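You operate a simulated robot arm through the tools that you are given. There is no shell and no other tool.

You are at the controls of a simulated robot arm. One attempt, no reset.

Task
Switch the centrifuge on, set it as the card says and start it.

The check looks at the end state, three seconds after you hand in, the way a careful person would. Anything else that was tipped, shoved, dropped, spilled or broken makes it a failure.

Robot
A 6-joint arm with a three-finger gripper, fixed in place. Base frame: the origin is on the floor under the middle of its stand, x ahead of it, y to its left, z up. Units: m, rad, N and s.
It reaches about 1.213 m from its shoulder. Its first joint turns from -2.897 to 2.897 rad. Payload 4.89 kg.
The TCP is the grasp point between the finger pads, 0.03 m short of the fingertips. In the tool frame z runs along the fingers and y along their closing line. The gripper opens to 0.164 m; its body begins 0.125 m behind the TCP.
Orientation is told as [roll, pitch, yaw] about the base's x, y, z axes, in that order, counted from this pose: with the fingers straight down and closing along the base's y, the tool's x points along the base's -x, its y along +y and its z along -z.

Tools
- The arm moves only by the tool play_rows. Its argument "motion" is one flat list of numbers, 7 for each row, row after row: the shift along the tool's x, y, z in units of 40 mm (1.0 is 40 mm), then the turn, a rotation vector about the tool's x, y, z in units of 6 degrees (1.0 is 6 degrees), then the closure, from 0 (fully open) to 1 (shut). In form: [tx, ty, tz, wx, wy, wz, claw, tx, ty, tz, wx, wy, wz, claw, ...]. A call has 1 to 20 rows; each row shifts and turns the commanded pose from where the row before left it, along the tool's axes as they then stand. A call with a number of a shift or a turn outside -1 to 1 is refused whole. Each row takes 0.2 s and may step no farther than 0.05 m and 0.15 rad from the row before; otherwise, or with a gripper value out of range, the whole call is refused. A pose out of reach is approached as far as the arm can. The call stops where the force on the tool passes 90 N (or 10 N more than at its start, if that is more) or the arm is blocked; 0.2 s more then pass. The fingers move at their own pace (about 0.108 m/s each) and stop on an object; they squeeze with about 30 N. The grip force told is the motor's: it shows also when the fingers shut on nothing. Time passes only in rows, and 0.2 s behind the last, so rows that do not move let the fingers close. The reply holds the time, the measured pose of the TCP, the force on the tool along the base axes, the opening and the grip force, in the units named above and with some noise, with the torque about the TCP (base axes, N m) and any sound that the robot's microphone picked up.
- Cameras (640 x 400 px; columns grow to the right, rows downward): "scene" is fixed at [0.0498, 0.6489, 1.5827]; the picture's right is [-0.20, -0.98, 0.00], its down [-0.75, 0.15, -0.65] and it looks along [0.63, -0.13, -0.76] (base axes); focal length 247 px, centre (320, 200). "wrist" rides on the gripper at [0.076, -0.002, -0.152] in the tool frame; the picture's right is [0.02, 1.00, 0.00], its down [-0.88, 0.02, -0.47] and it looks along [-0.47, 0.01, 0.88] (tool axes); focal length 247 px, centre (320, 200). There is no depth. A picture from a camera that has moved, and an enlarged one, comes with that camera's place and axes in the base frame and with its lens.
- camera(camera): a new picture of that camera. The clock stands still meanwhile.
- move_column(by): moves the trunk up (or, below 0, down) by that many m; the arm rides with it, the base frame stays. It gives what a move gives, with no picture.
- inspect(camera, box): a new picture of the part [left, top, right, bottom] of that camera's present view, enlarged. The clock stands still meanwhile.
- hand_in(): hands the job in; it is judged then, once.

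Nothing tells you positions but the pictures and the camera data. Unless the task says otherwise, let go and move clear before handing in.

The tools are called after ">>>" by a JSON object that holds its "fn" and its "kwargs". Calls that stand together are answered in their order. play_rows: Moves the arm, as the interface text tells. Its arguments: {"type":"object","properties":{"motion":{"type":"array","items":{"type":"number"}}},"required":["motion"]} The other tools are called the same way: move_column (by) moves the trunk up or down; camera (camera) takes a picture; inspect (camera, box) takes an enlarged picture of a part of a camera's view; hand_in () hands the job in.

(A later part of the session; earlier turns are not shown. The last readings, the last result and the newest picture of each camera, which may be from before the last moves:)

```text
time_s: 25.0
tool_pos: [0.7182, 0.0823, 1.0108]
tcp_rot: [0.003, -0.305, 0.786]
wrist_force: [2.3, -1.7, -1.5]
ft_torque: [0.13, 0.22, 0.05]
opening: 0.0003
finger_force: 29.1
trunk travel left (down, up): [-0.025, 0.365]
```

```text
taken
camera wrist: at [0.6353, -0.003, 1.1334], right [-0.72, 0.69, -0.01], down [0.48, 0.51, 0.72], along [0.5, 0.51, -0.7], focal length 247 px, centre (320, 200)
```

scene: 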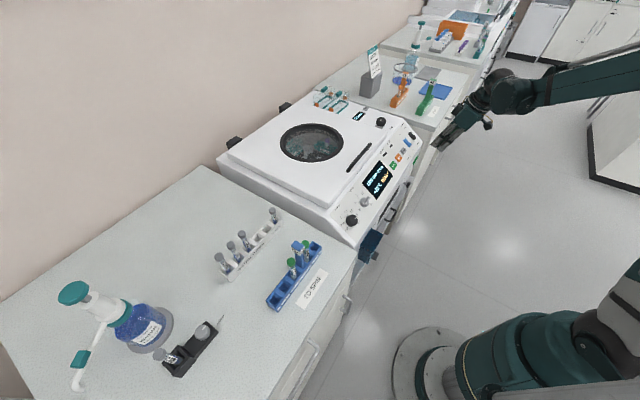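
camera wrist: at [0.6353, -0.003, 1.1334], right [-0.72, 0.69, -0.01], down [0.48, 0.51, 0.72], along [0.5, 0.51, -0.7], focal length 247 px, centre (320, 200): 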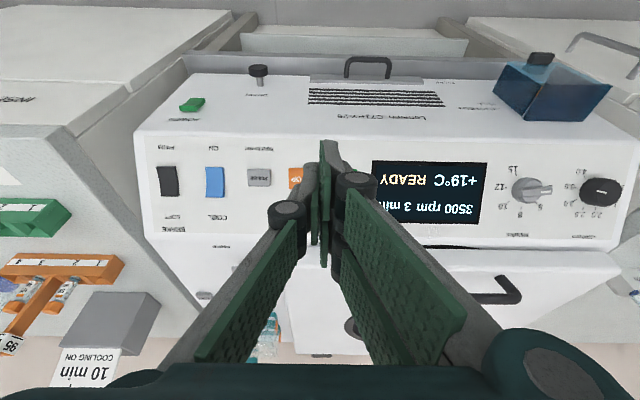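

The knob is just beside the finger in this view. I'll enlarge that area.

>>> {"fn": "inspect", "kwargs": {"camera": "wrist", "box": [170, 220, 310, 310]}}

>>> {"fn": "inspect", "kwargs": {"camera": "wrist", "box": [480, 130, 640, 250]}}

```text
4.44 times, centred on (240, 265) of wrist
camera zoom: at [0.6353, -0.003, 1.1334], right [-0.72, 0.69, -0.01], down [0.48, 0.51, 0.72], along [0.5, 0.51, -0.7], focal length 1098 px, centre (676, -89)
```

zoom: 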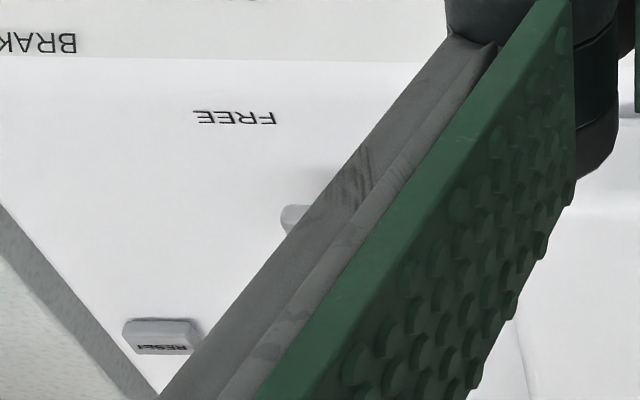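

```text
3.33 times, centred on (560, 190) of wrist
camera zoom: at [0.6353, -0.003, 1.1334], right [-0.72, 0.69, -0.01], down [0.48, 0.51, 0.72], along [0.5, 0.51, -0.7], focal length 823 px, centre (-480, 233)
```

zoom: 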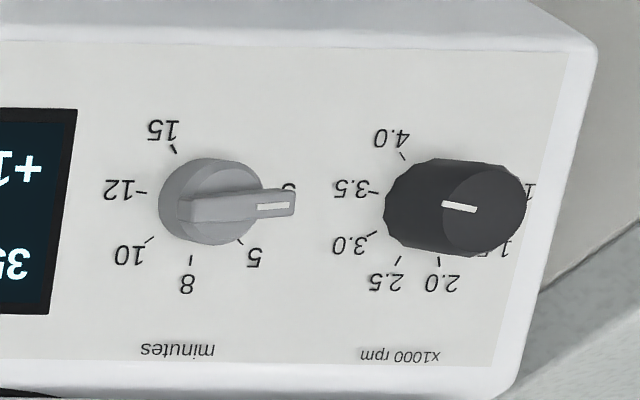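

The finger hides the clamp knob. I'll open the gripper (needed for the dials anyway) and look again.

>>> {"fn": "play_rows", "kwargs": {"motion": [0, 0, 0, 0, 0, 0, 0, 0, 0, 0, 0, 0, 0, 0, 0, 0, 0, 0, 0, 0, 0, 0, 0, 0, 0, 0, 0, 0]}}

>>> {"fn": "camera", "kwargs": {"camera": "wrist"}}

>>> {"fn": "inspect", "kwargs": {"camera": "wrist", "box": [170, 220, 310, 310]}}

```text
time_s: 26.0
tool_pos: [0.7167, 0.0839, 1.011]
tcp_rot: [0.002, -0.306, 0.786]
wrist_force: [0.2, 0.4, -0.1]
ft_torque: [0.01, -0.03, 0.03]
opening: 0.164
finger_force: 0.1
trunk travel left (down, up): [-0.025, 0.365]
```

```text
taken
camera wrist: at [0.6346, -0.0026, 1.1338], right [-0.72, 0.69, -0.01], down [0.48, 0.51, 0.72], along [0.5, 0.51, -0.7], focal length 247 px, centre (320, 200)
```

wrist: 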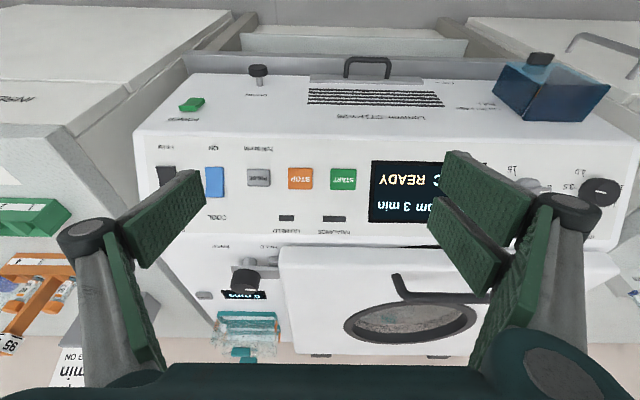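

```text
4.44 times, centred on (240, 265) of wrist
camera zoom: at [0.6346, -0.0026, 1.1338], right [-0.72, 0.69, -0.01], down [0.48, 0.51, 0.72], along [0.5, 0.51, -0.7], focal length 1098 px, centre (676, -89)
```

zoom: 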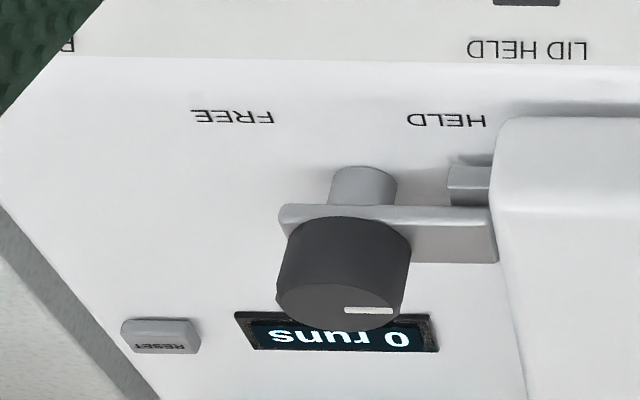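

The clamp lever points to the lid and sits over its catch, so the lid is held. By my fit the minutes dial centre is at e1 = 0.159, w = 1.074 with ticks 48° apart, so 3→10 is +144° clockwise. The speed dial is at e1 = 0.061 with ticks 40° apart, so 3.5→3.0 is −40°. I'll go above the minutes dial with a partly open gripper.

>>> {"fn": "play_rows", "kwargs": {"motion": [0, 0.9, 0, 0, -0.833, 0, 0.6, 0, 0.9, 0, 0, -0.833, 0, 0.6, 0, 0.9, 0, 0, -0.833, 0, 0.6, 0, 0.9, 0, 0, -0.833, 0, 0.6, -0.059, 0.9, 0.108, 0, 0, 0, 0.6, -0.059, 0.9, 0.108, 0, 0, 0, 0.6, -0.059, 0.9, 0.108, 0, 0, 0, 0.6, -0.059, 0.9, 0.108, 0, 0, 0, 0.6]}}

>>> {"fn": "camera", "kwargs": {"camera": "wrist"}}

>>> {"fn": "camera", "kwargs": {"camera": "scene"}}

```text
time_s: 27.8
tool_pos: [0.5268, 0.2993, 1.0033]
tcp_rot: [0.001, -0.654, 0.785]
wrist_force: [0.3, 0.4, 0.2]
ft_torque: [0.03, 0.07, 0.05]
opening: 0.0655
finger_force: 0.0
trunk travel left (down, up): [-0.025, 0.365]
```

```text
taken
camera wrist: at [0.4197, 0.19, 1.0784], right [-0.72, 0.69, -0.01], down [0.28, 0.3, 0.91], along [0.64, 0.65, -0.41], focal length 247 px, centre (320, 200)
```

wrist: 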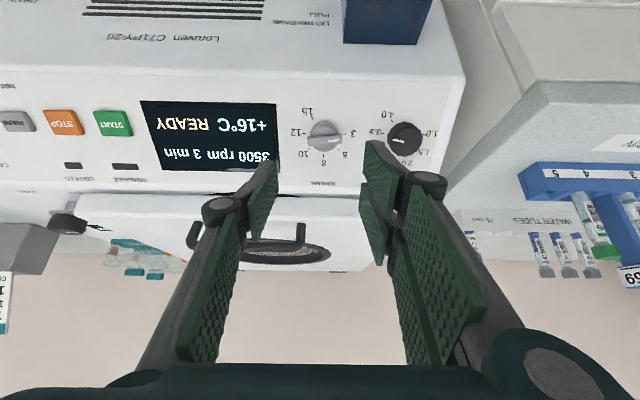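

```text
taken
```

scene: 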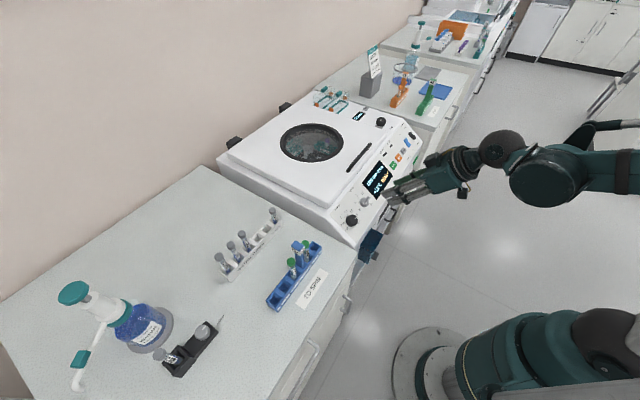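

The gripper is above the minutes dial. I'll measure the dials in this closer, straight view.

>>> {"fn": "inspect", "kwargs": {"camera": "wrist", "box": [270, 90, 450, 200]}}

```text
3.56 times, centred on (360, 145) of wrist
camera zoom: at [0.4197, 0.19, 1.0784], right [-0.72, 0.69, -0.01], down [0.28, 0.3, 0.91], along [0.64, 0.65, -0.41], focal length 878 px, centre (178, 396)
```

zoom: 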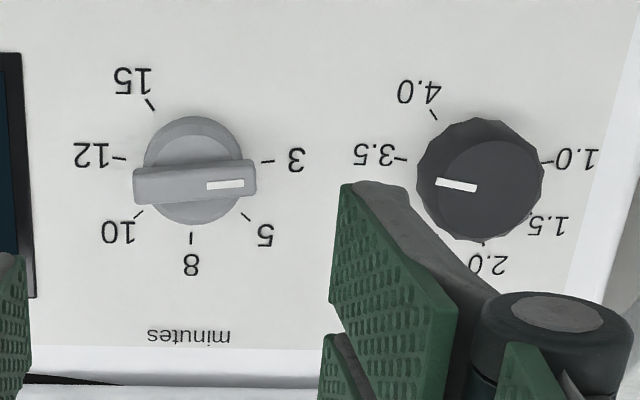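

The minutes dial centre is refined to e1 = 0.1555, w = 1.0728, with the bar pointing at 3 (−96°). I'll turn the gripper −96° about its axis so the fingers close across the bar.

>>> {"fn": "play_rows", "kwargs": {"motion": [0, 0, 0, 0, 0, -1, 0.6, 0, 0, 0, 0, 0, -1, 0.6, 0, 0, 0, 0, 0, -1, 0.6, 0, 0, 0, 0, 0, -1, 0.6, 0, 0, 0, 0, 0, -1, 0.6, 0, 0, 0, 0, 0, -1, 0.6, 0, 0, 0, 0, 0, -1, 0.6, 0, 0, 0, 0, 0, -1, 0.6, 0, 0, 0, 0, 0, -1, 0.6, 0, 0, 0, 0, 0, -1, 0.6, 0, 0, 0, 0, 0, -1, 0.6, 0, 0, 0, 0, 0, -1, 0.6, 0, 0, 0, 0, 0, -1, 0.6, 0, 0, 0, 0, 0, -1, 0.6, 0, 0, 0, 0, 0, -1, 0.6, 0, 0, 0, 0, 0, -1, 0.6]}}

>>> {"fn": "camera", "kwargs": {"camera": "wrist"}}

>>> {"fn": "camera", "kwargs": {"camera": "scene"}}

```text
time_s: 31.2
tool_pos: [0.5264, 0.2982, 1.0017]
tcp_rot: [-0.651, 0.064, 2.44]
wrist_force: [0.3, 0.3, 0.2]
ft_torque: [-0.04, 0.01, 0.03]
opening: 0.0657
finger_force: 0.0
trunk travel left (down, up): [-0.025, 0.365]
```

```text
taken
camera wrist: at [0.5194, 0.1845, 1.1295], right [-0.47, -0.65, -0.6], down [-0.88, 0.35, 0.31], along [0.01, 0.68, -0.74], focal length 247 px, centre (320, 200)
```

wrist: 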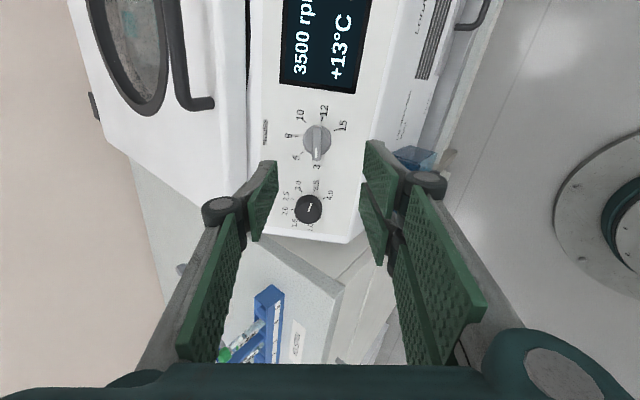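

```text
taken
```

scene: 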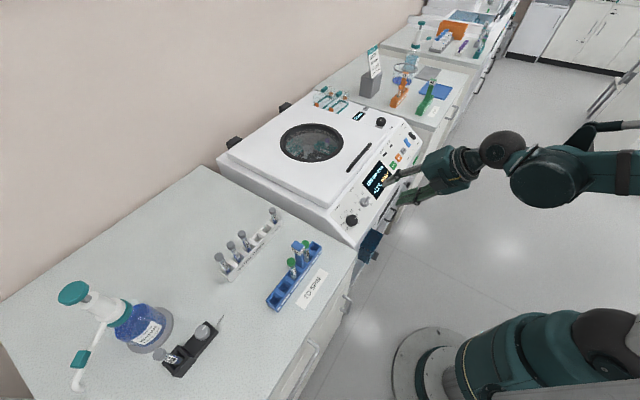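

The gripper is turned and the bar points away along its fingers. I'll zoom in to fine-align before descending.

>>> {"fn": "inspect", "kwargs": {"camera": "wrist", "box": [250, 80, 390, 230]}}

```text
2.67 times, centred on (320, 155) of wrist
camera zoom: at [0.5194, 0.1845, 1.1295], right [-0.47, -0.65, -0.6], down [-0.88, 0.35, 0.31], along [0.01, 0.68, -0.74], focal length 659 px, centre (320, 320)
```

zoom: 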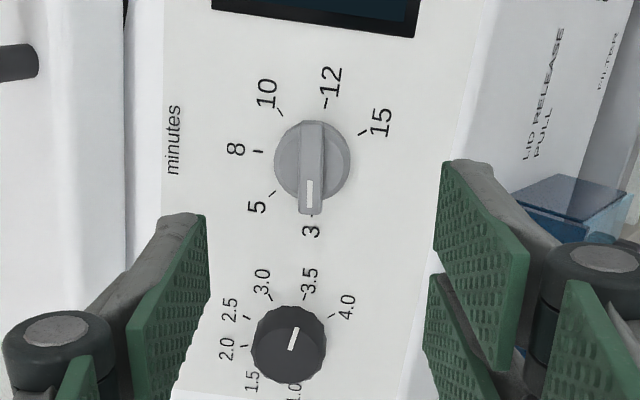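

The dial centre lies about 4 mm off in tool x and 3–4 mm in tool y. I'll descend 8 cm with that correction and re-check.

>>> {"fn": "play_rows", "kwargs": {"motion": [-0.05, -0.0375, 1, 0, 0, 0, 0.6, -0.05, -0.0375, 1, 0, 0, 0, 0.6]}}

>>> {"fn": "camera", "kwargs": {"camera": "wrist"}}

>>> {"fn": "inspect", "kwargs": {"camera": "wrist", "box": [240, 110, 400, 230]}}

>>> {"fn": "inspect", "kwargs": {"camera": "scene", "box": [330, 150, 430, 230]}}

```text
time_s: 31.8
tool_pos: [0.5565, 0.3384, 0.9421]
tcp_rot: [-0.653, 0.065, 2.442]
wrist_force: [-2.4, -1.3, -0.4]
ft_torque: [0.14, -0.26, -0.06]
opening: 0.0656
finger_force: 0.1
trunk travel left (down, up): [-0.025, 0.365]
```

```text
taken
camera wrist: at [0.5495, 0.2237, 1.0694], right [-0.47, -0.65, -0.6], down [-0.88, 0.35, 0.31], along [0.01, 0.68, -0.74], focal length 247 px, centre (320, 200)
```

wrist: 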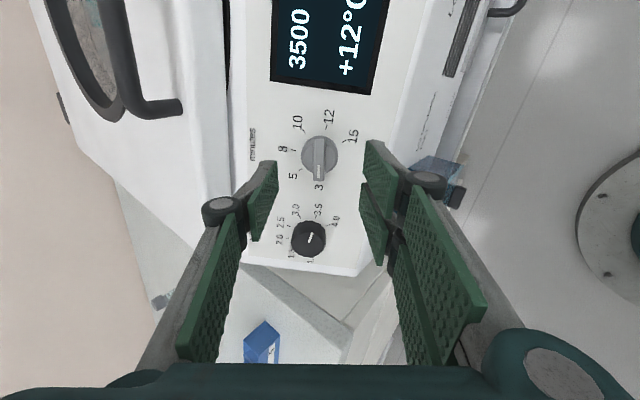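

```text
3.33 times, centred on (320, 170) of wrist
camera zoom: at [0.5495, 0.2237, 1.0694], right [-0.47, -0.65, -0.6], down [-0.88, 0.35, 0.31], along [0.01, 0.68, -0.74], focal length 823 px, centre (320, 300)
```

zoom: 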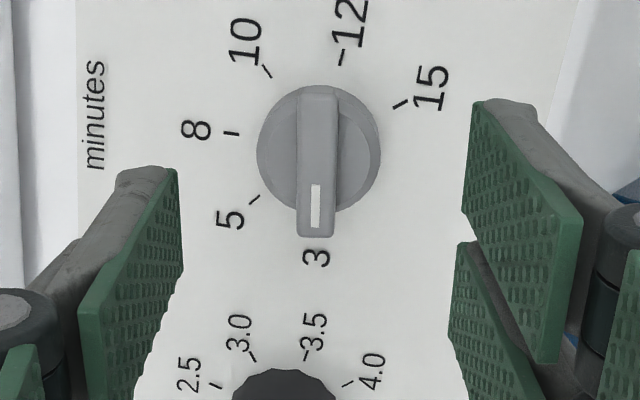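

```text
5.00 times, centred on (380, 190) of scene
camera zoom: at [0.0498, 0.6489, 1.5827], right [-0.2, -0.98, 0.0], down [-0.75, 0.15, -0.65], along [0.63, -0.13, -0.76], focal length 1236 px, centre (20, 250)
```

zoom: 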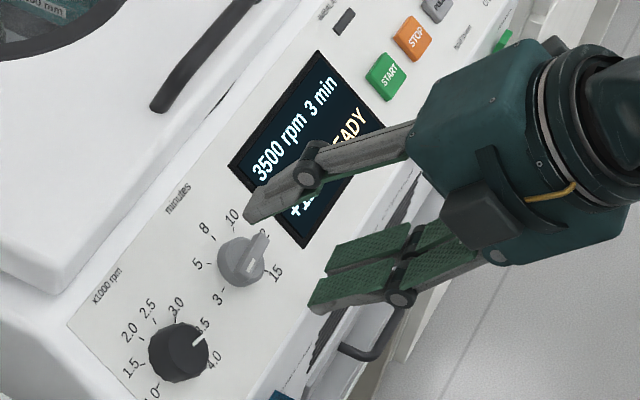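

The dial centre is within 3 mm in tool x and 1 mm in y. I'll correct, lower the fingertips around the bar to about 5 mm off the panel, and check the force.

>>> {"fn": "play_rows", "kwargs": {"motion": [0.075, -0.025, 0.225, 0, 0, 0, 0.6, 0, 0, 0.225, 0, 0, 0, 0.6, 0, 0, 0.225, 0, 0, 0, 0.6, 0, 0, 0.225, 0, 0, 0, 0.6, 0, 0, 0.2, 0, 0, 0, 0.6]}}

>>> {"fn": "inspect", "kwargs": {"camera": "wrist", "box": [240, 110, 400, 230]}}

>>> {"fn": "inspect", "kwargs": {"camera": "scene", "box": [330, 150, 430, 230]}}

```text
time_s: 33.0
tool_pos: [0.5791, 0.3554, 0.9057]
tcp_rot: [-0.651, 0.062, 2.44]
wrist_force: [-0.1, 0.1, 0.3]
ft_torque: [0.02, -0.05, 0.02]
opening: 0.0657
finger_force: 0.1
trunk travel left (down, up): [-0.025, 0.365]
```

```text
3.33 times, centred on (320, 170) of wrist
camera zoom: at [0.5725, 0.2412, 1.0337], right [-0.47, -0.65, -0.6], down [-0.88, 0.35, 0.31], along [0.01, 0.68, -0.74], focal length 823 px, centre (320, 300)
```

zoom: 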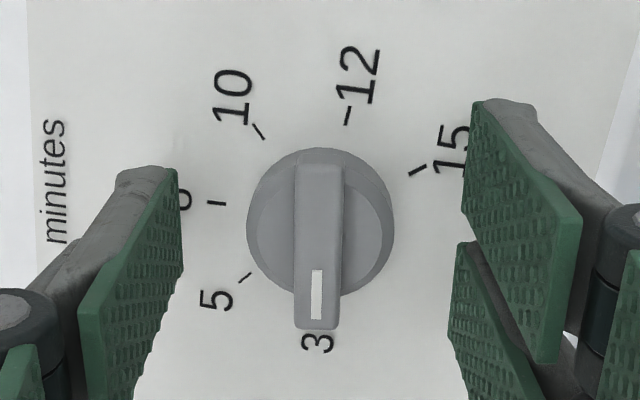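

```text
5.00 times, centred on (380, 190) of scene
camera zoom: at [0.0498, 0.6489, 1.5827], right [-0.2, -0.98, 0.0], down [-0.75, 0.15, -0.65], along [0.63, -0.13, -0.76], focal length 1236 px, centre (20, 250)
```

zoom: 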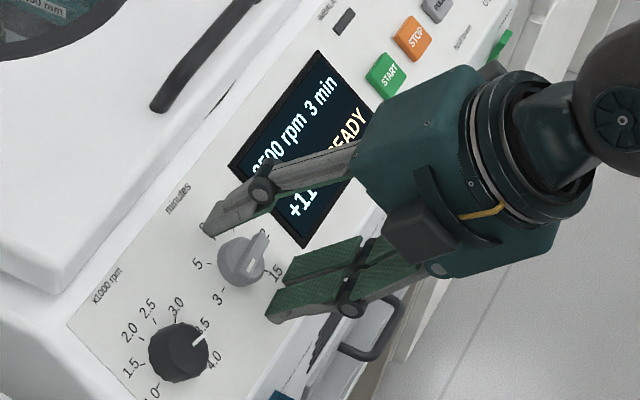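

The fingertips are around the bar and well centred. I'll close on it.

>>> {"fn": "play_rows", "kwargs": {"motion": [0, 0, 0, 0, 0, 0, 1, 0, 0, 0, 0, 0, 0, 1, 0, 0, 0, 0, 0, 0, 1, 0, 0, 0, 0, 0, 0, 1]}}

>>> {"fn": "inspect", "kwargs": {"camera": "wrist", "box": [240, 110, 400, 230]}}

>>> {"fn": "inspect", "kwargs": {"camera": "scene", "box": [330, 150, 430, 230]}}

```text
time_s: 34.0
tool_pos: [0.5786, 0.3556, 0.9079]
tcp_rot: [-0.654, 0.062, 2.439]
wrist_force: [-10.4, -7.2, 27.1]
ft_torque: [0.08, 0.22, 0.13]
opening: 0.0107
finger_force: 44.8
trunk travel left (down, up): [-0.025, 0.365]
```

```text
3.33 times, centred on (320, 170) of wrist
camera zoom: at [0.5718, 0.2409, 1.0346], right [-0.47, -0.65, -0.6], down [-0.88, 0.35, 0.31], along [0.01, 0.68, -0.73], focal length 823 px, centre (320, 300)
```

zoom: 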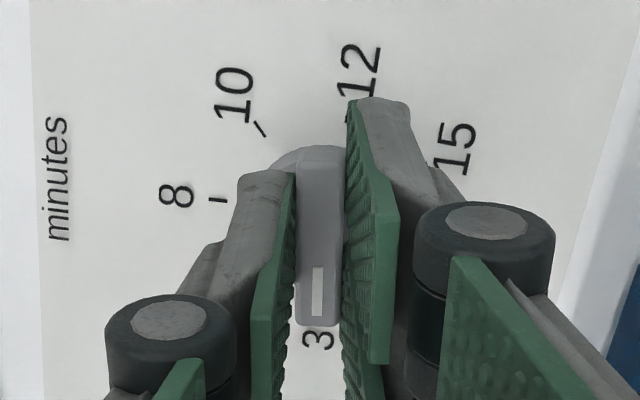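

```text
5.00 times, centred on (380, 190) of scene
camera zoom: at [0.0498, 0.6489, 1.5827], right [-0.2, -0.98, 0.0], down [-0.75, 0.15, -0.65], along [0.63, -0.13, -0.76], focal length 1236 px, centre (20, 250)
```

zoom: 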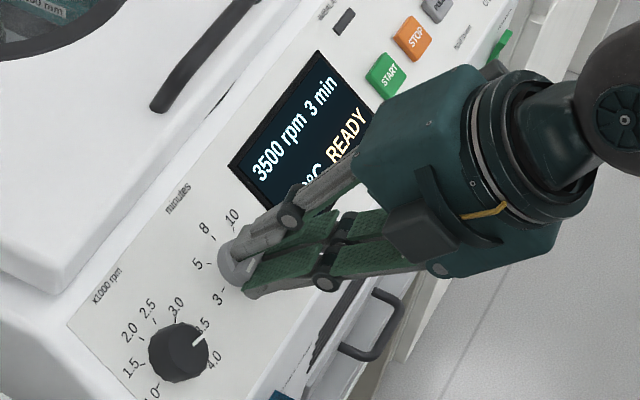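

The bar is gripped (opening 10.7 mm), but the tips press on the panel or disc with about 30 N. I'll relieve that by lifting 3 mm.

>>> {"fn": "play_rows", "kwargs": {"motion": [0, 0, -0.05, 0, 0, 0, 1, 0, 0, -0.025, 0, 0, 0, 1]}}

```text
time_s: 34.6
tool_pos: [0.5787, 0.3556, 0.9084]
tcp_rot: [-0.65, 0.062, 2.442]
wrist_force: [-1.2, 16.5, -29.8]
ft_torque: [-0.36, 0.15, -0.09]
opening: 0.011
finger_force: 45.0
trunk travel left (down, up): [-0.025, 0.365]
```

Now it pulls slightly instead; I'll go back 1.5 mm to be neutral, then turn the dial part of the way and watch.

>>> {"fn": "play_rows", "kwargs": {"motion": [0, 0, 0.035, 0, 0, 0, 1, 0, 0, 0, 0, 0, 0.5, 1, 0, 0, 0, 0, 0, 0.5, 1]}}

>>> {"fn": "inspect", "kwargs": {"camera": "scene", "box": [330, 150, 430, 230]}}

>>> {"fn": "inspect", "kwargs": {"camera": "wrist", "box": [240, 110, 400, 230]}}

```text
time_s: 35.4
tool_pos: [0.5792, 0.3547, 0.9071]
tcp_rot: [-0.653, 0.0, 2.358]
wrist_force: [-24.6, 5.6, -19.5]
ft_torque: [-0.72, 0.26, -0.06]
opening: 0.0109
finger_force: 45.4
trunk travel left (down, up): [-0.025, 0.365]
```

```text
5.00 times, centred on (380, 190) of scene
camera zoom: at [0.0498, 0.6489, 1.5827], right [-0.2, -0.98, 0.0], down [-0.75, 0.15, -0.65], along [0.63, -0.13, -0.76], focal length 1236 px, centre (20, 250)
```

zoom: 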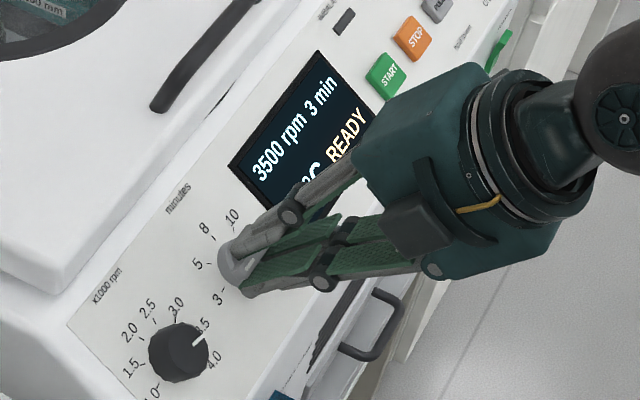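

```text
3.33 times, centred on (320, 170) of wrist
camera zoom: at [0.5679, 0.236, 1.0299], right [-0.55, -0.58, -0.61], down [-0.84, 0.41, 0.36], along [0.04, 0.71, -0.71], focal length 823 px, centre (320, 300)
```

zoom: 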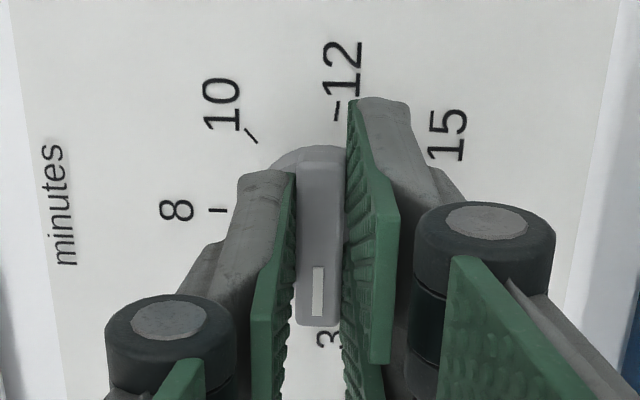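

The dial follows the gripper. There is about 30 N of side load from a 1–1.5 mm axis offset, so I'll correct that and turn in chunks, checking the force each time.

>>> {"fn": "play_rows", "kwargs": {"motion": [-0.025, 0.025, 0, 0, 0, 0, 1, 0, 0, 0, 0, 0, 0.8, 1, 0, 0, 0, 0, 0, 0.8, 1, 0, 0, 0, 0, 0, 0.8, 1]}}

```text
time_s: 36.4
tool_pos: [0.5794, 0.3553, 0.9074]
tcp_rot: [-0.636, -0.151, 2.155]
wrist_force: [-22.0, -11.7, -20.7]
ft_torque: [-1.56, 0.19, -0.54]
opening: 0.0114
finger_force: 45.1
trunk travel left (down, up): [-0.025, 0.365]
```

The remaining side load is about 31 N down-slope. I'll shift 1.5 mm that way and keep turning.

>>> {"fn": "play_rows", "kwargs": {"motion": [0.009, 0.036, 0, 0, 0, 0, 1, 0, 0, 0, 0, 0, 0.8, 1, 0, 0, 0, 0, 0, 0.8, 1, 0, 0, 0, 0, 0, 0.8, 1, 0, 0, 0, 0, 0, 0.8, 1]}}

>>> {"fn": "inspect", "kwargs": {"camera": "scene", "box": [330, 150, 430, 230]}}

>>> {"fn": "inspect", "kwargs": {"camera": "wrist", "box": [240, 110, 400, 230]}}

```text
time_s: 37.6
tool_pos: [0.5778, 0.3547, 0.9058]
tcp_rot: [-0.567, -0.343, 1.869]
wrist_force: [-20.6, 2.8, -1.8]
ft_torque: [-0.86, 0.5, -0.15]
opening: 0.0109
finger_force: 45.1
trunk travel left (down, up): [-0.025, 0.365]
```

```text
5.00 times, centred on (380, 190) of scene
camera zoom: at [0.0498, 0.6489, 1.5827], right [-0.2, -0.98, 0.0], down [-0.75, 0.15, -0.65], along [0.63, -0.13, -0.76], focal length 1236 px, centre (20, 250)
```

zoom: 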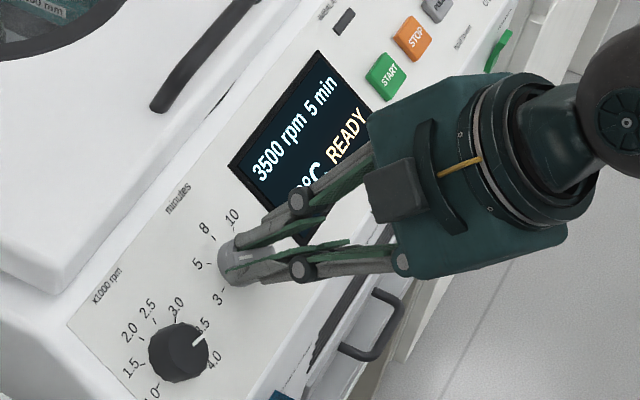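

```text
3.33 times, centred on (320, 170) of wrist
camera zoom: at [0.5341, 0.2195, 1.0028], right [-0.85, -0.1, -0.51], down [-0.46, 0.59, 0.66], along [0.24, 0.8, -0.54], focal length 823 px, centre (320, 300)
```

zoom: 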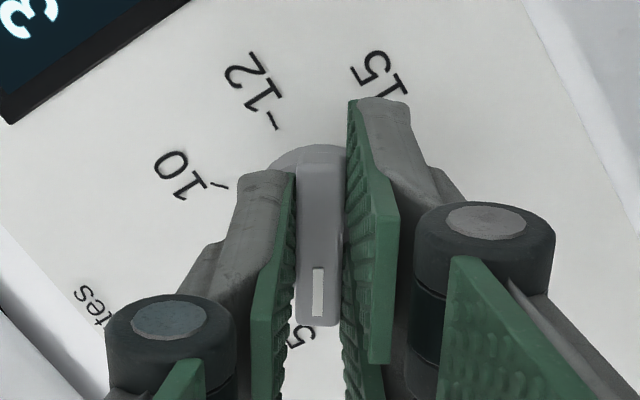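

The display now shows 5 min after about 40° of turning. I'll apply a small centring correction and go on.

>>> {"fn": "play_rows", "kwargs": {"motion": [-0.01, 0.021, 0, 0, 0, 0, 1, 0, 0, 0, 0, 0, 0.8, 1, 0, 0, 0, 0, 0, 0.8, 1, 0, 0, 0, 0, 0, 0.8, 1, 0, 0, 0, 0, 0, 0.8, 1, 0, 0, 0, 0, 0, 0.8, 1]}}

```text
time_s: 39.0
tool_pos: [0.5768, 0.3541, 0.9062]
tcp_rot: [-0.389, -0.539, 1.46]
wrist_force: [-14.3, -7.9, -10.0]
ft_torque: [-1.27, 0.74, -0.22]
opening: 0.011
finger_force: 45.1
trunk travel left (down, up): [-0.025, 0.365]
```

About 64° is done and the loads are modest. I'll continue with a small correction.

>>> {"fn": "play_rows", "kwargs": {"motion": [0.019, 0.012, 0, 0, 0, 0, 1, 0, 0, 0, 0, 0, 0.8, 1, 0, 0, 0, 0, 0, 0.8, 1, 0, 0, 0, 0, 0, 0.8, 1, 0, 0, 0, 0, 0, 0.8, 1, 0, 0, 0, 0, 0, 0.8, 1]}}

>>> {"fn": "inspect", "kwargs": {"camera": "scene", "box": [330, 150, 430, 230]}}

>>> {"fn": "inspect", "kwargs": {"camera": "wrist", "box": [240, 110, 400, 230]}}

```text
time_s: 40.4
tool_pos: [0.5741, 0.3538, 0.905]
tcp_rot: [-0.11, -0.647, 0.972]
wrist_force: [-30.8, 24.4, -0.9]
ft_torque: [-0.17, 1.07, 0.66]
opening: 0.0108
finger_force: 45.6
trunk travel left (down, up): [-0.025, 0.365]
```

```text
5.00 times, centred on (380, 190) of scene
camera zoom: at [0.0498, 0.6489, 1.5827], right [-0.2, -0.98, 0.0], down [-0.75, 0.15, -0.65], along [0.63, -0.13, -0.76], focal length 1236 px, centre (20, 250)
```

zoom: 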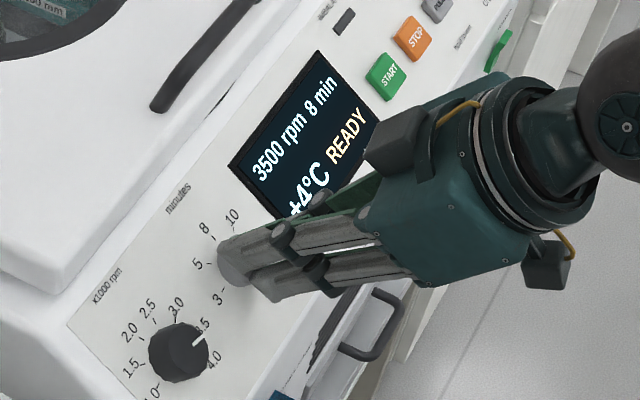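

```text
3.33 times, centred on (320, 170) of wrist
camera zoom: at [0.4759, 0.2375, 0.981], right [-0.79, 0.6, -0.1], down [0.18, 0.39, 0.9], along [0.58, 0.7, -0.42], focal length 823 px, centre (320, 300)
```

zoom: 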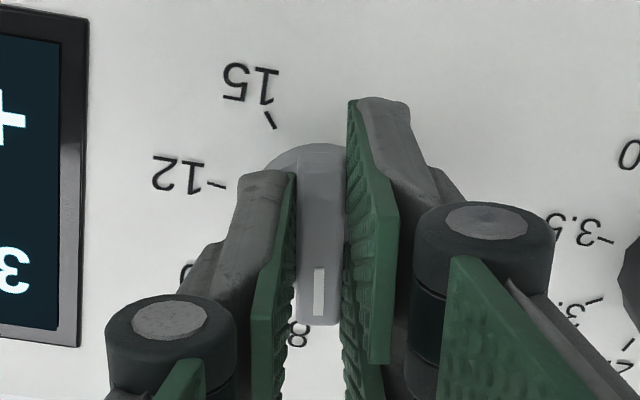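

The display shows 8 min. The side load is −39 N along the panel, so I'll shift 1.8 mm and go on towards 10.

>>> {"fn": "play_rows", "kwargs": {"motion": [-0.0066, 0.0445, 0, 0, 0, 0, 1, 0, 0, 0, 0, 0, 0.8, 1, 0, 0, 0, 0, 0, 0.8, 1, 0, 0, 0, 0, 0, 0.8, 1, 0, 0, 0, 0, 0, 0.8, 1]}}

```text
time_s: 41.6
tool_pos: [0.5733, 0.3558, 0.9061]
tcp_rot: [0.143, -0.641, 0.55]
wrist_force: [-35.6, 20.9, -8.9]
ft_torque: [0.82, -0.06, 0.6]
opening: 0.0111
finger_force: 44.7
trunk travel left (down, up): [-0.025, 0.365]
```

About 107° is done. I'll re-centre and continue.

>>> {"fn": "play_rows", "kwargs": {"motion": [0.023, 0.0415, 0, 0, 0, 0, 1, 0, 0, 0, 0, 0, 0.8, 1, 0, 0, 0, 0, 0, 0.8, 1, 0, 0, 0, 0, 0, 0.8, 1, 0, 0, 0, 0, 0, 0.8, 1]}}

>>> {"fn": "inspect", "kwargs": {"camera": "scene", "box": [330, 150, 430, 230]}}

>>> {"fn": "inspect", "kwargs": {"camera": "wrist", "box": [240, 110, 400, 230]}}

```text
time_s: 42.8
tool_pos: [0.5739, 0.3568, 0.906]
tcp_rot: [0.368, -0.555, 0.155]
wrist_force: [-9.5, 19.9, 4.8]
ft_torque: [0.6, -0.86, -0.04]
opening: 0.0109
finger_force: 45.5
trunk travel left (down, up): [-0.025, 0.365]
```

```text
5.00 times, centred on (380, 190) of scene
camera zoom: at [0.0498, 0.6489, 1.5827], right [-0.2, -0.98, 0.0], down [-0.75, 0.15, -0.65], along [0.63, -0.13, -0.76], focal length 1236 px, centre (20, 250)
```

zoom: 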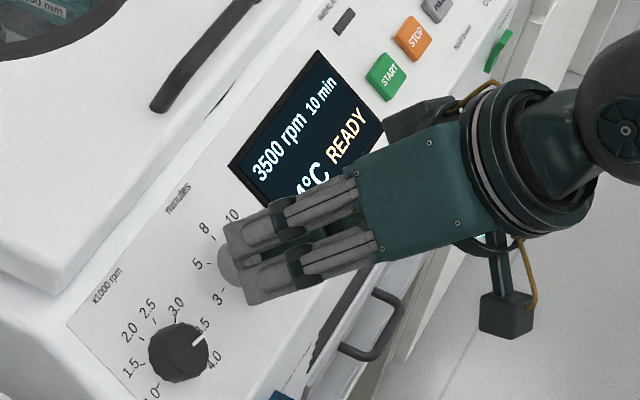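

```text
3.33 times, centred on (320, 170) of wrist
camera zoom: at [0.444, 0.2792, 0.9862], right [-0.35, 0.89, 0.29], down [0.53, -0.07, 0.85], along [0.77, 0.45, -0.45], focal length 823 px, centre (320, 300)
```

zoom: 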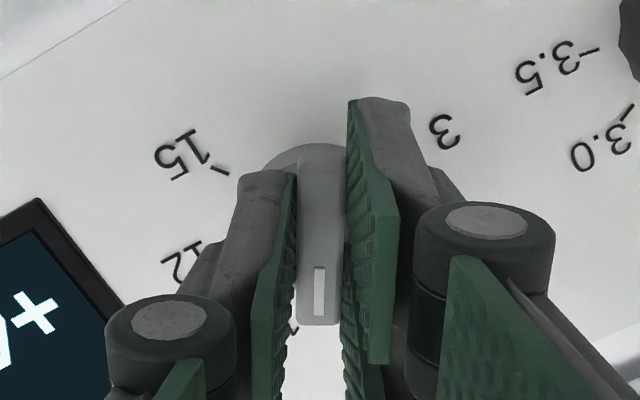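

The display shows 10 min. I'll turn the last 17–18° so the pointer sits right on the 10 mark.

>>> {"fn": "play_rows", "kwargs": {"motion": [0.004, 0.027, 0, 0, 0, 0, 1, 0, 0, 0, 0, 0, 1, 1, 0, 0, 0, 0, 0, 1, 1, 0, 0, 0, 0, 0, 0.9, 1, 0, 0, 0, 0, 0, 0, 1]}}

>>> {"fn": "inspect", "kwargs": {"camera": "scene", "box": [330, 150, 430, 230]}}

>>> {"fn": "camera", "kwargs": {"camera": "wrist"}}

```text
time_s: 44.0
tool_pos: [0.5729, 0.3572, 0.9072]
tcp_rot: [0.514, -0.424, -0.153]
wrist_force: [8.2, 18.0, 31.1]
ft_torque: [0.43, -0.95, -0.11]
opening: 0.0109
finger_force: 44.9
trunk travel left (down, up): [-0.025, 0.365]
```

```text
5.00 times, centred on (380, 190) of scene
camera zoom: at [0.0498, 0.6489, 1.5827], right [-0.2, -0.98, 0.0], down [-0.75, 0.15, -0.65], along [0.63, -0.13, -0.76], focal length 1236 px, centre (20, 250)
```

zoom: 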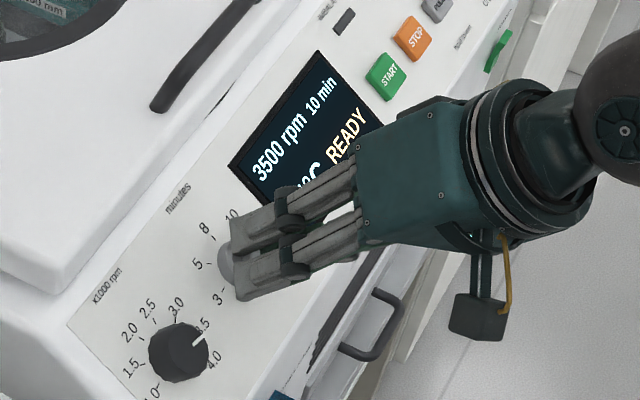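

```text
taken
camera wrist: at [0.4387, 0.3008, 0.9951], right [-0.09, 0.89, 0.44], down [0.59, -0.31, 0.75], along [0.8, 0.32, -0.5], focal length 247 px, centre (320, 200)
```

wrist: 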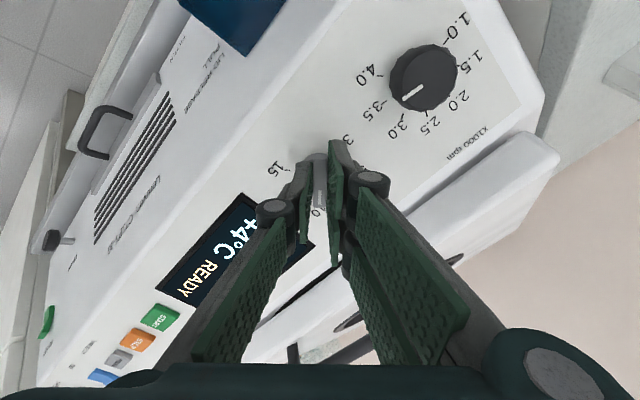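

The pointer should be on 10. I'll open the fingers and retreat straight off the panel.

>>> {"fn": "play_rows", "kwargs": {"motion": [0, 0, 0, 0, 0, 0, 0.6, 0, 0, 0, 0, 0, 0, 0.6, 0, 0, 0, 0, 0, 0, 0.6, 0, 0, -0.8, 0, 0, 0, 0.6, 0, 0, -0.8, 0, 0, 0, 0.6]}}

>>> {"fn": "camera", "kwargs": {"camera": "wrist"}}

>>> {"fn": "inspect", "kwargs": {"camera": "scene", "box": [330, 150, 430, 230]}}

```text
time_s: 45.2
tool_pos: [0.549, 0.3308, 0.9544]
tcp_rot: [0.513, -0.423, -0.153]
wrist_force: [1.8, 1.4, -1.0]
ft_torque: [-0.09, 0.22, 0.07]
opening: 0.0656
finger_force: 0.0
trunk travel left (down, up): [-0.025, 0.365]
```

```text
taken
camera wrist: at [0.4132, 0.2742, 1.0441], right [-0.09, 0.89, 0.44], down [0.59, -0.31, 0.75], along [0.8, 0.32, -0.5], focal length 247 px, centre (320, 200)
```

wrist: 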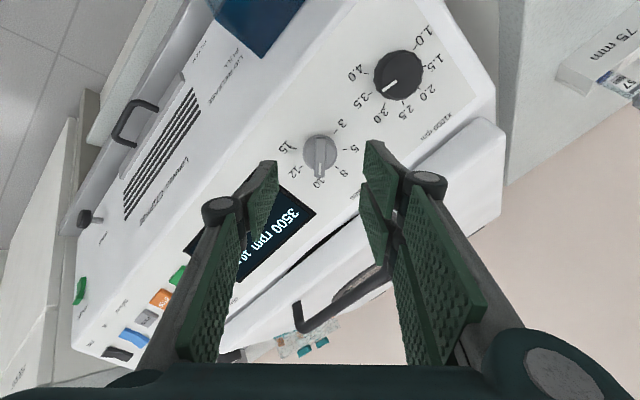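

```text
5.00 times, centred on (380, 190) of scene
camera zoom: at [0.0498, 0.6489, 1.5827], right [-0.2, -0.98, 0.0], down [-0.75, 0.15, -0.65], along [0.63, -0.13, -0.76], focal length 1236 px, centre (20, 250)
```

zoom: 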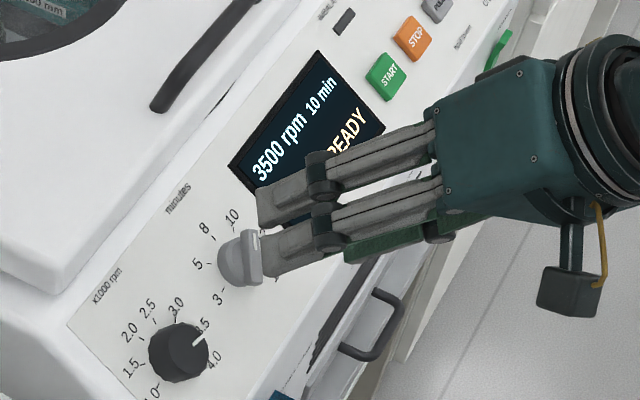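

The minutes dial is on 10. Next is the speed dial at e1 ≈ 0.057: I'll move over it keeping this orientation and check the alignment.

>>> {"fn": "play_rows", "kwargs": {"motion": [0.604, 0.544, 0, 0, 0, 0, 0.6, 0.604, 0.544, 0, 0, 0, 0, 0.6, 0.604, 0.544, 0, 0, 0, 0, 0.6]}}

>>> {"fn": "camera", "kwargs": {"camera": "wrist"}}

>>> {"fn": "inspect", "kwargs": {"camera": "wrist", "box": [240, 100, 400, 220]}}

>>> {"fn": "camera", "kwargs": {"camera": "scene"}}

```text
time_s: 46.0
tool_pos: [0.4759, 0.3983, 0.9559]
tcp_rot: [0.512, -0.423, -0.154]
wrist_force: [0.8, 0.0, 0.6]
ft_torque: [0.0, 0.03, 0.0]
opening: 0.0654
finger_force: 0.1
trunk travel left (down, up): [-0.025, 0.365]
```

```text
taken
camera wrist: at [0.341, 0.3414, 1.0439], right [-0.09, 0.89, 0.44], down [0.59, -0.31, 0.75], along [0.8, 0.32, -0.5], focal length 247 px, centre (320, 200)
```

wrist: 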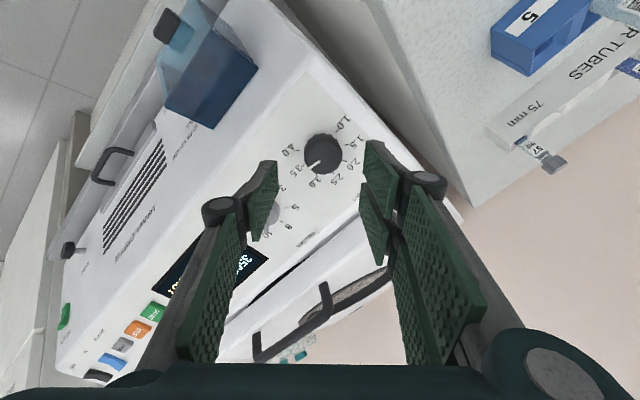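

```text
3.33 times, centred on (320, 160) of wrist
camera zoom: at [0.341, 0.3414, 1.0439], right [-0.09, 0.89, 0.44], down [0.59, -0.31, 0.75], along [0.8, 0.32, -0.5], focal length 823 px, centre (320, 333)
```

zoom: 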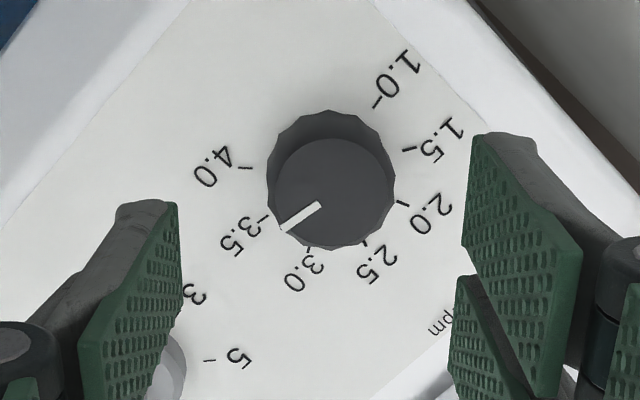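

```text
taken
```

scene: 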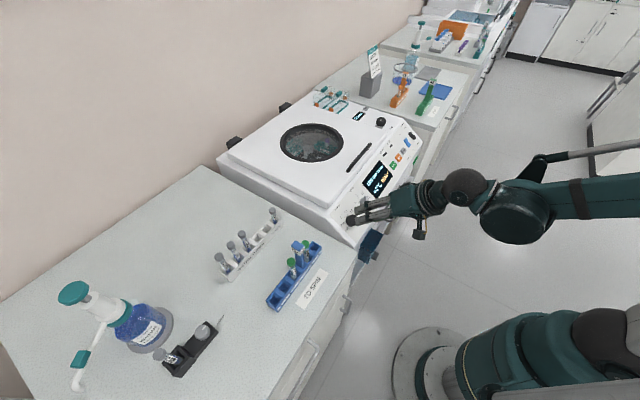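

The speed dial centre is 1–2 mm off the tool axis. I'll correct that and lower the fingertips around the knob.

>>> {"fn": "play_rows", "kwargs": {"motion": [-0.03, 0.0525, 0.5, 0, 0, 0, 0.6, 0, 0, 0.5, 0, 0, 0, 0.6, 0, 0, 0.35, 0, 0, 0, 0.6, 0, 0, 0.2, 0, 0, 0, 0.6]}}

>>> {"fn": "inspect", "kwargs": {"camera": "wrist", "box": [240, 100, 400, 220]}}

>>> {"fn": "inspect", "kwargs": {"camera": "scene", "box": [320, 160, 420, 240]}}

```text
time_s: 47.0
tool_pos: [0.5026, 0.4257, 0.908]
tcp_rot: [0.514, -0.423, -0.153]
wrist_force: [-0.2, -0.9, 0.1]
ft_torque: [0.03, -0.05, -0.01]
opening: 0.0655
finger_force: 0.1
trunk travel left (down, up): [-0.025, 0.365]
```

```text
3.33 times, centred on (320, 160) of wrist
camera zoom: at [0.369, 0.369, 0.9967], right [-0.09, 0.89, 0.44], down [0.59, -0.31, 0.75], along [0.8, 0.32, -0.5], focal length 823 px, centre (320, 333)
```

zoom: 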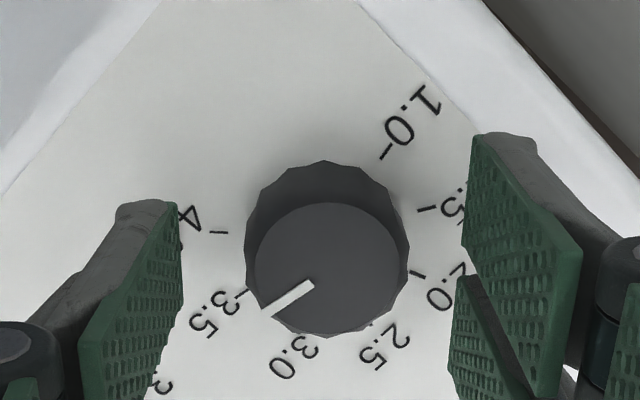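

```text
5.00 times, centred on (370, 200) of scene
camera zoom: at [0.0498, 0.6489, 1.5827], right [-0.2, -0.98, 0.0], down [-0.75, 0.15, -0.65], along [0.63, -0.13, -0.76], focal length 1236 px, centre (70, 200)
```

zoom: 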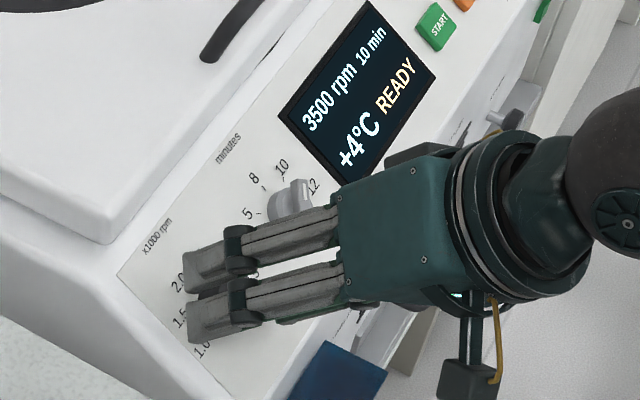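

The fingers are around the speed knob, centred to about 1 mm. I'll fine-shift and close.

>>> {"fn": "play_rows", "kwargs": {"motion": [0.03, 0.01, 0, 0, 0, 0, 0.6, 0, 0, 0, 0, 0, 0, 1, 0, 0, 0, 0, 0, 0, 1, 0, 0, 0, 0, 0, 0, 1]}}

>>> {"fn": "inspect", "kwargs": {"camera": "wrist", "box": [240, 100, 400, 220]}}

```text
time_s: 48.0
tool_pos: [0.5039, 0.4267, 0.9085]
tcp_rot: [0.514, -0.425, -0.153]
wrist_force: [2.5, 14.1, 7.4]
ft_torque: [0.38, -0.09, 0.18]
opening: 0.0391
finger_force: 44.9
trunk travel left (down, up): [-0.025, 0.365]
```

```text
3.33 times, centred on (320, 160) of wrist
camera zoom: at [0.3681, 0.3705, 0.9966], right [-0.09, 0.89, 0.44], down [0.59, -0.31, 0.75], along [0.8, 0.32, -0.5], focal length 823 px, centre (320, 333)
```

zoom: 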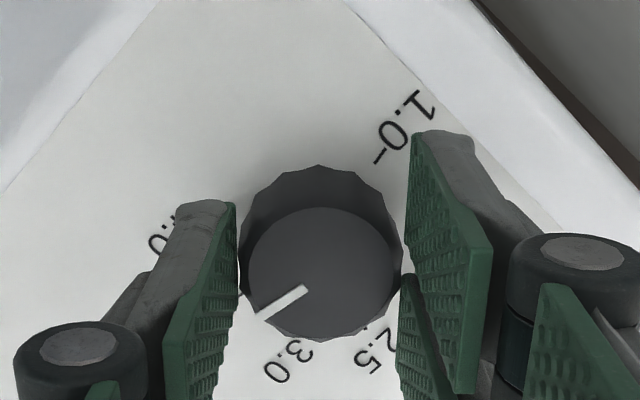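

The knob is gripped at 39 mm. I'll turn it counter-clockwise, the first 20° now.

>>> {"fn": "play_rows", "kwargs": {"motion": [0, 0.015, 0, 0, 0, 0, 1, 0, 0, 0, 0, 0, -0.833, 1, 0, 0, 0, 0, 0, -0.833, 1, 0, 0, 0, 0, 0, -0.833, 1, 0, 0, 0, 0, 0, -0.833, 1]}}

>>> {"fn": "inspect", "kwargs": {"camera": "wrist", "box": [240, 100, 400, 220]}}

>>> {"fn": "inspect", "kwargs": {"camera": "scene", "box": [320, 140, 420, 220]}}

```text
time_s: 49.2
tool_pos: [0.5025, 0.4274, 0.9083]
tcp_rot: [0.34, -0.569, 0.21]
wrist_force: [15.4, 10.5, 4.9]
ft_torque: [0.15, -0.01, 0.07]
opening: 0.0392
finger_force: 45.3
trunk travel left (down, up): [-0.025, 0.365]
```

```text
3.33 times, centred on (320, 160) of wrist
camera zoom: at [0.3747, 0.3459, 0.9869], right [-0.39, 0.88, 0.27], down [0.51, -0.03, 0.86], along [0.76, 0.47, -0.44], focal length 823 px, centre (320, 333)
```

zoom: 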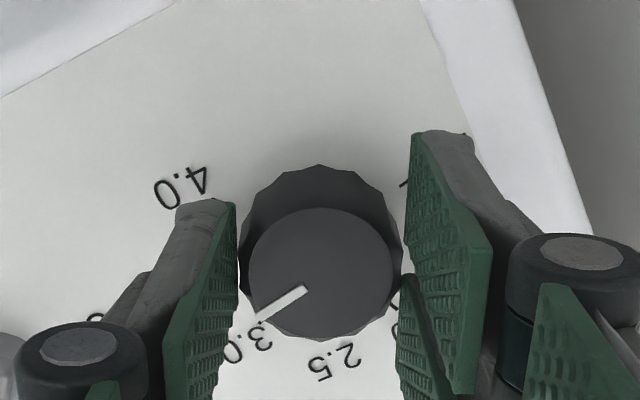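

```text
5.00 times, centred on (370, 180) of scene
camera zoom: at [0.0498, 0.6489, 1.5827], right [-0.2, -0.98, 0.0], down [-0.75, 0.15, -0.65], along [0.63, -0.13, -0.76], focal length 1236 px, centre (70, 300)
```

zoom: 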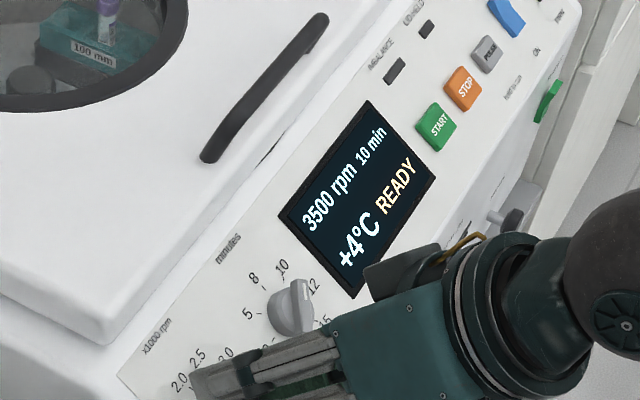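

The knob turns with the gripper. I'll do the second 20°.

>>> {"fn": "play_rows", "kwargs": {"motion": [0, 0, 0, 0, 0, -0.833, 1, 0, 0, 0, 0, 0, -0.833, 1, 0, 0, 0, 0, 0, -0.833, 1, 0, 0, 0, 0, 0, -0.833, 1, 0, 0, 0, 0, 0, 0, 1]}}

>>> {"fn": "inspect", "kwargs": {"camera": "wrist", "box": [240, 100, 400, 220]}}

>>> {"fn": "inspect", "kwargs": {"camera": "scene", "box": [320, 140, 420, 220]}}

```text
time_s: 50.4
tool_pos: [0.5023, 0.4271, 0.9065]
tcp_rot: [0.097, -0.647, 0.625]
wrist_force: [34.9, -20.3, 4.4]
ft_torque: [-0.56, -0.99, -0.95]
opening: 0.039
finger_force: 45.4
trunk travel left (down, up): [-0.025, 0.365]
```

```text
3.33 times, centred on (320, 160) of wrist
camera zoom: at [0.3889, 0.3231, 0.9822], right [-0.64, 0.76, 0.07], down [0.35, 0.22, 0.91], along [0.68, 0.61, -0.41], focal length 823 px, centre (320, 333)
```

zoom: 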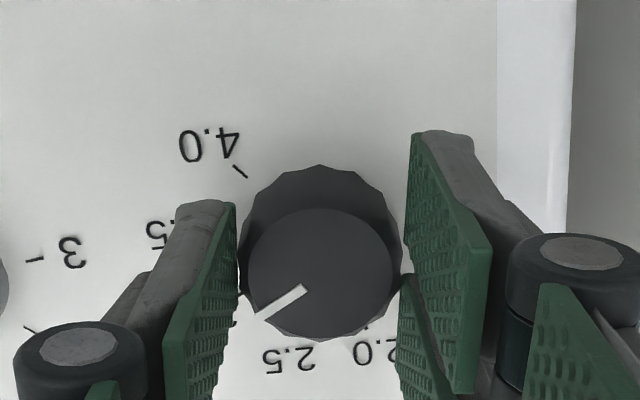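

```text
5.00 times, centred on (370, 180) of scene
camera zoom: at [0.0498, 0.6489, 1.5827], right [-0.2, -0.98, 0.0], down [-0.75, 0.15, -0.65], along [0.63, -0.13, -0.76], focal length 1236 px, centre (70, 300)
```

zoom: 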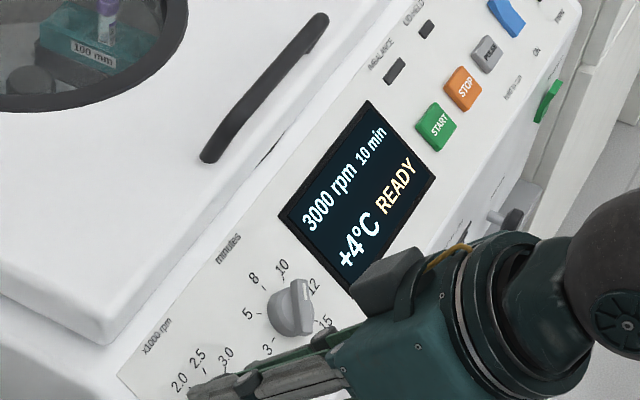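

The display reads 3000 rpm, 10 min. I'll release the knob and retreat off the panel.

>>> {"fn": "play_rows", "kwargs": {"motion": [0, 0, 0, 0, 0, 0, 0.6, 0, 0, 0, 0, 0, 0, 0.6, 0, 0, 0, 0, 0, 0, 0.6, 0, 0, -0.9, 0, 0, 0, 0.6, 0, 0, -0.9, 0, 0, 0, 0.6, 0, 0, -0.9, 0, 0, 0, 0.6]}}

>>> {"fn": "camera", "kwargs": {"camera": "wrist"}}

>>> {"fn": "inspect", "kwargs": {"camera": "wrist", "box": [230, 100, 410, 220]}}

>>> {"fn": "inspect", "kwargs": {"camera": "scene", "box": [320, 140, 420, 240]}}

```text
time_s: 51.8
tool_pos: [0.4547, 0.3795, 0.9944]
tcp_rot: [0.097, -0.645, 0.624]
wrist_force: [0.9, 2.0, -0.8]
ft_torque: [-0.17, 0.21, 0.02]
opening: 0.0654
finger_force: 0.1
trunk travel left (down, up): [-0.025, 0.365]
```

```text
taken
camera wrist: at [0.3414, 0.2777, 1.0693], right [-0.64, 0.76, 0.07], down [0.36, 0.22, 0.91], along [0.68, 0.61, -0.41], focal length 247 px, centre (320, 200)
```

wrist: 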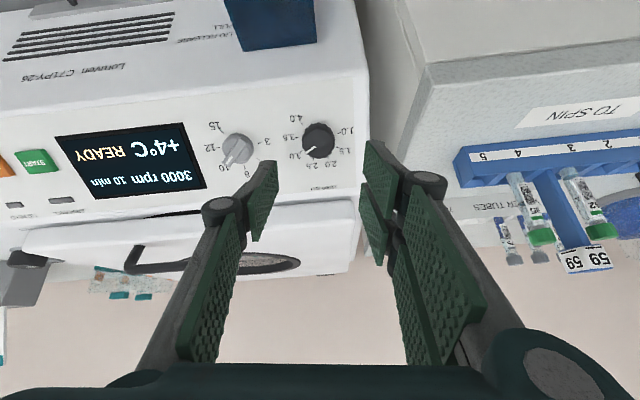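

```text
3.33 times, centred on (320, 160) of wrist
camera zoom: at [0.3414, 0.2777, 1.0693], right [-0.64, 0.76, 0.07], down [0.36, 0.22, 0.91], along [0.68, 0.61, -0.41], focal length 823 px, centre (320, 333)
```

zoom: 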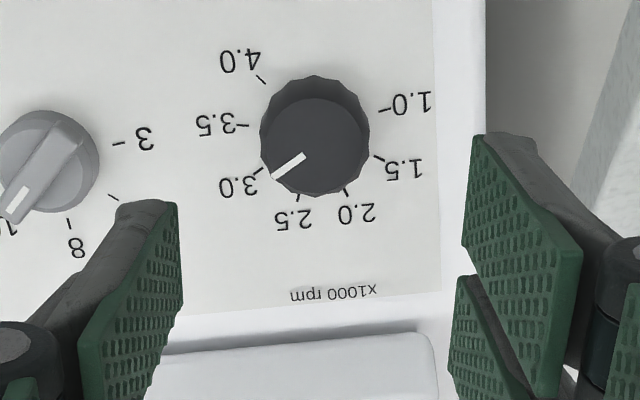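

```text
4.00 times, centred on (370, 190) of scene
camera zoom: at [0.0498, 0.6489, 1.5827], right [-0.2, -0.98, 0.0], down [-0.75, 0.15, -0.65], along [0.63, -0.13, -0.76], focal length 989 px, centre (120, 240)
```

zoom: 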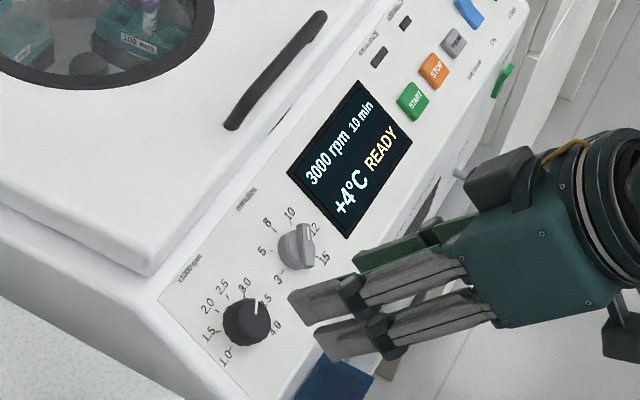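

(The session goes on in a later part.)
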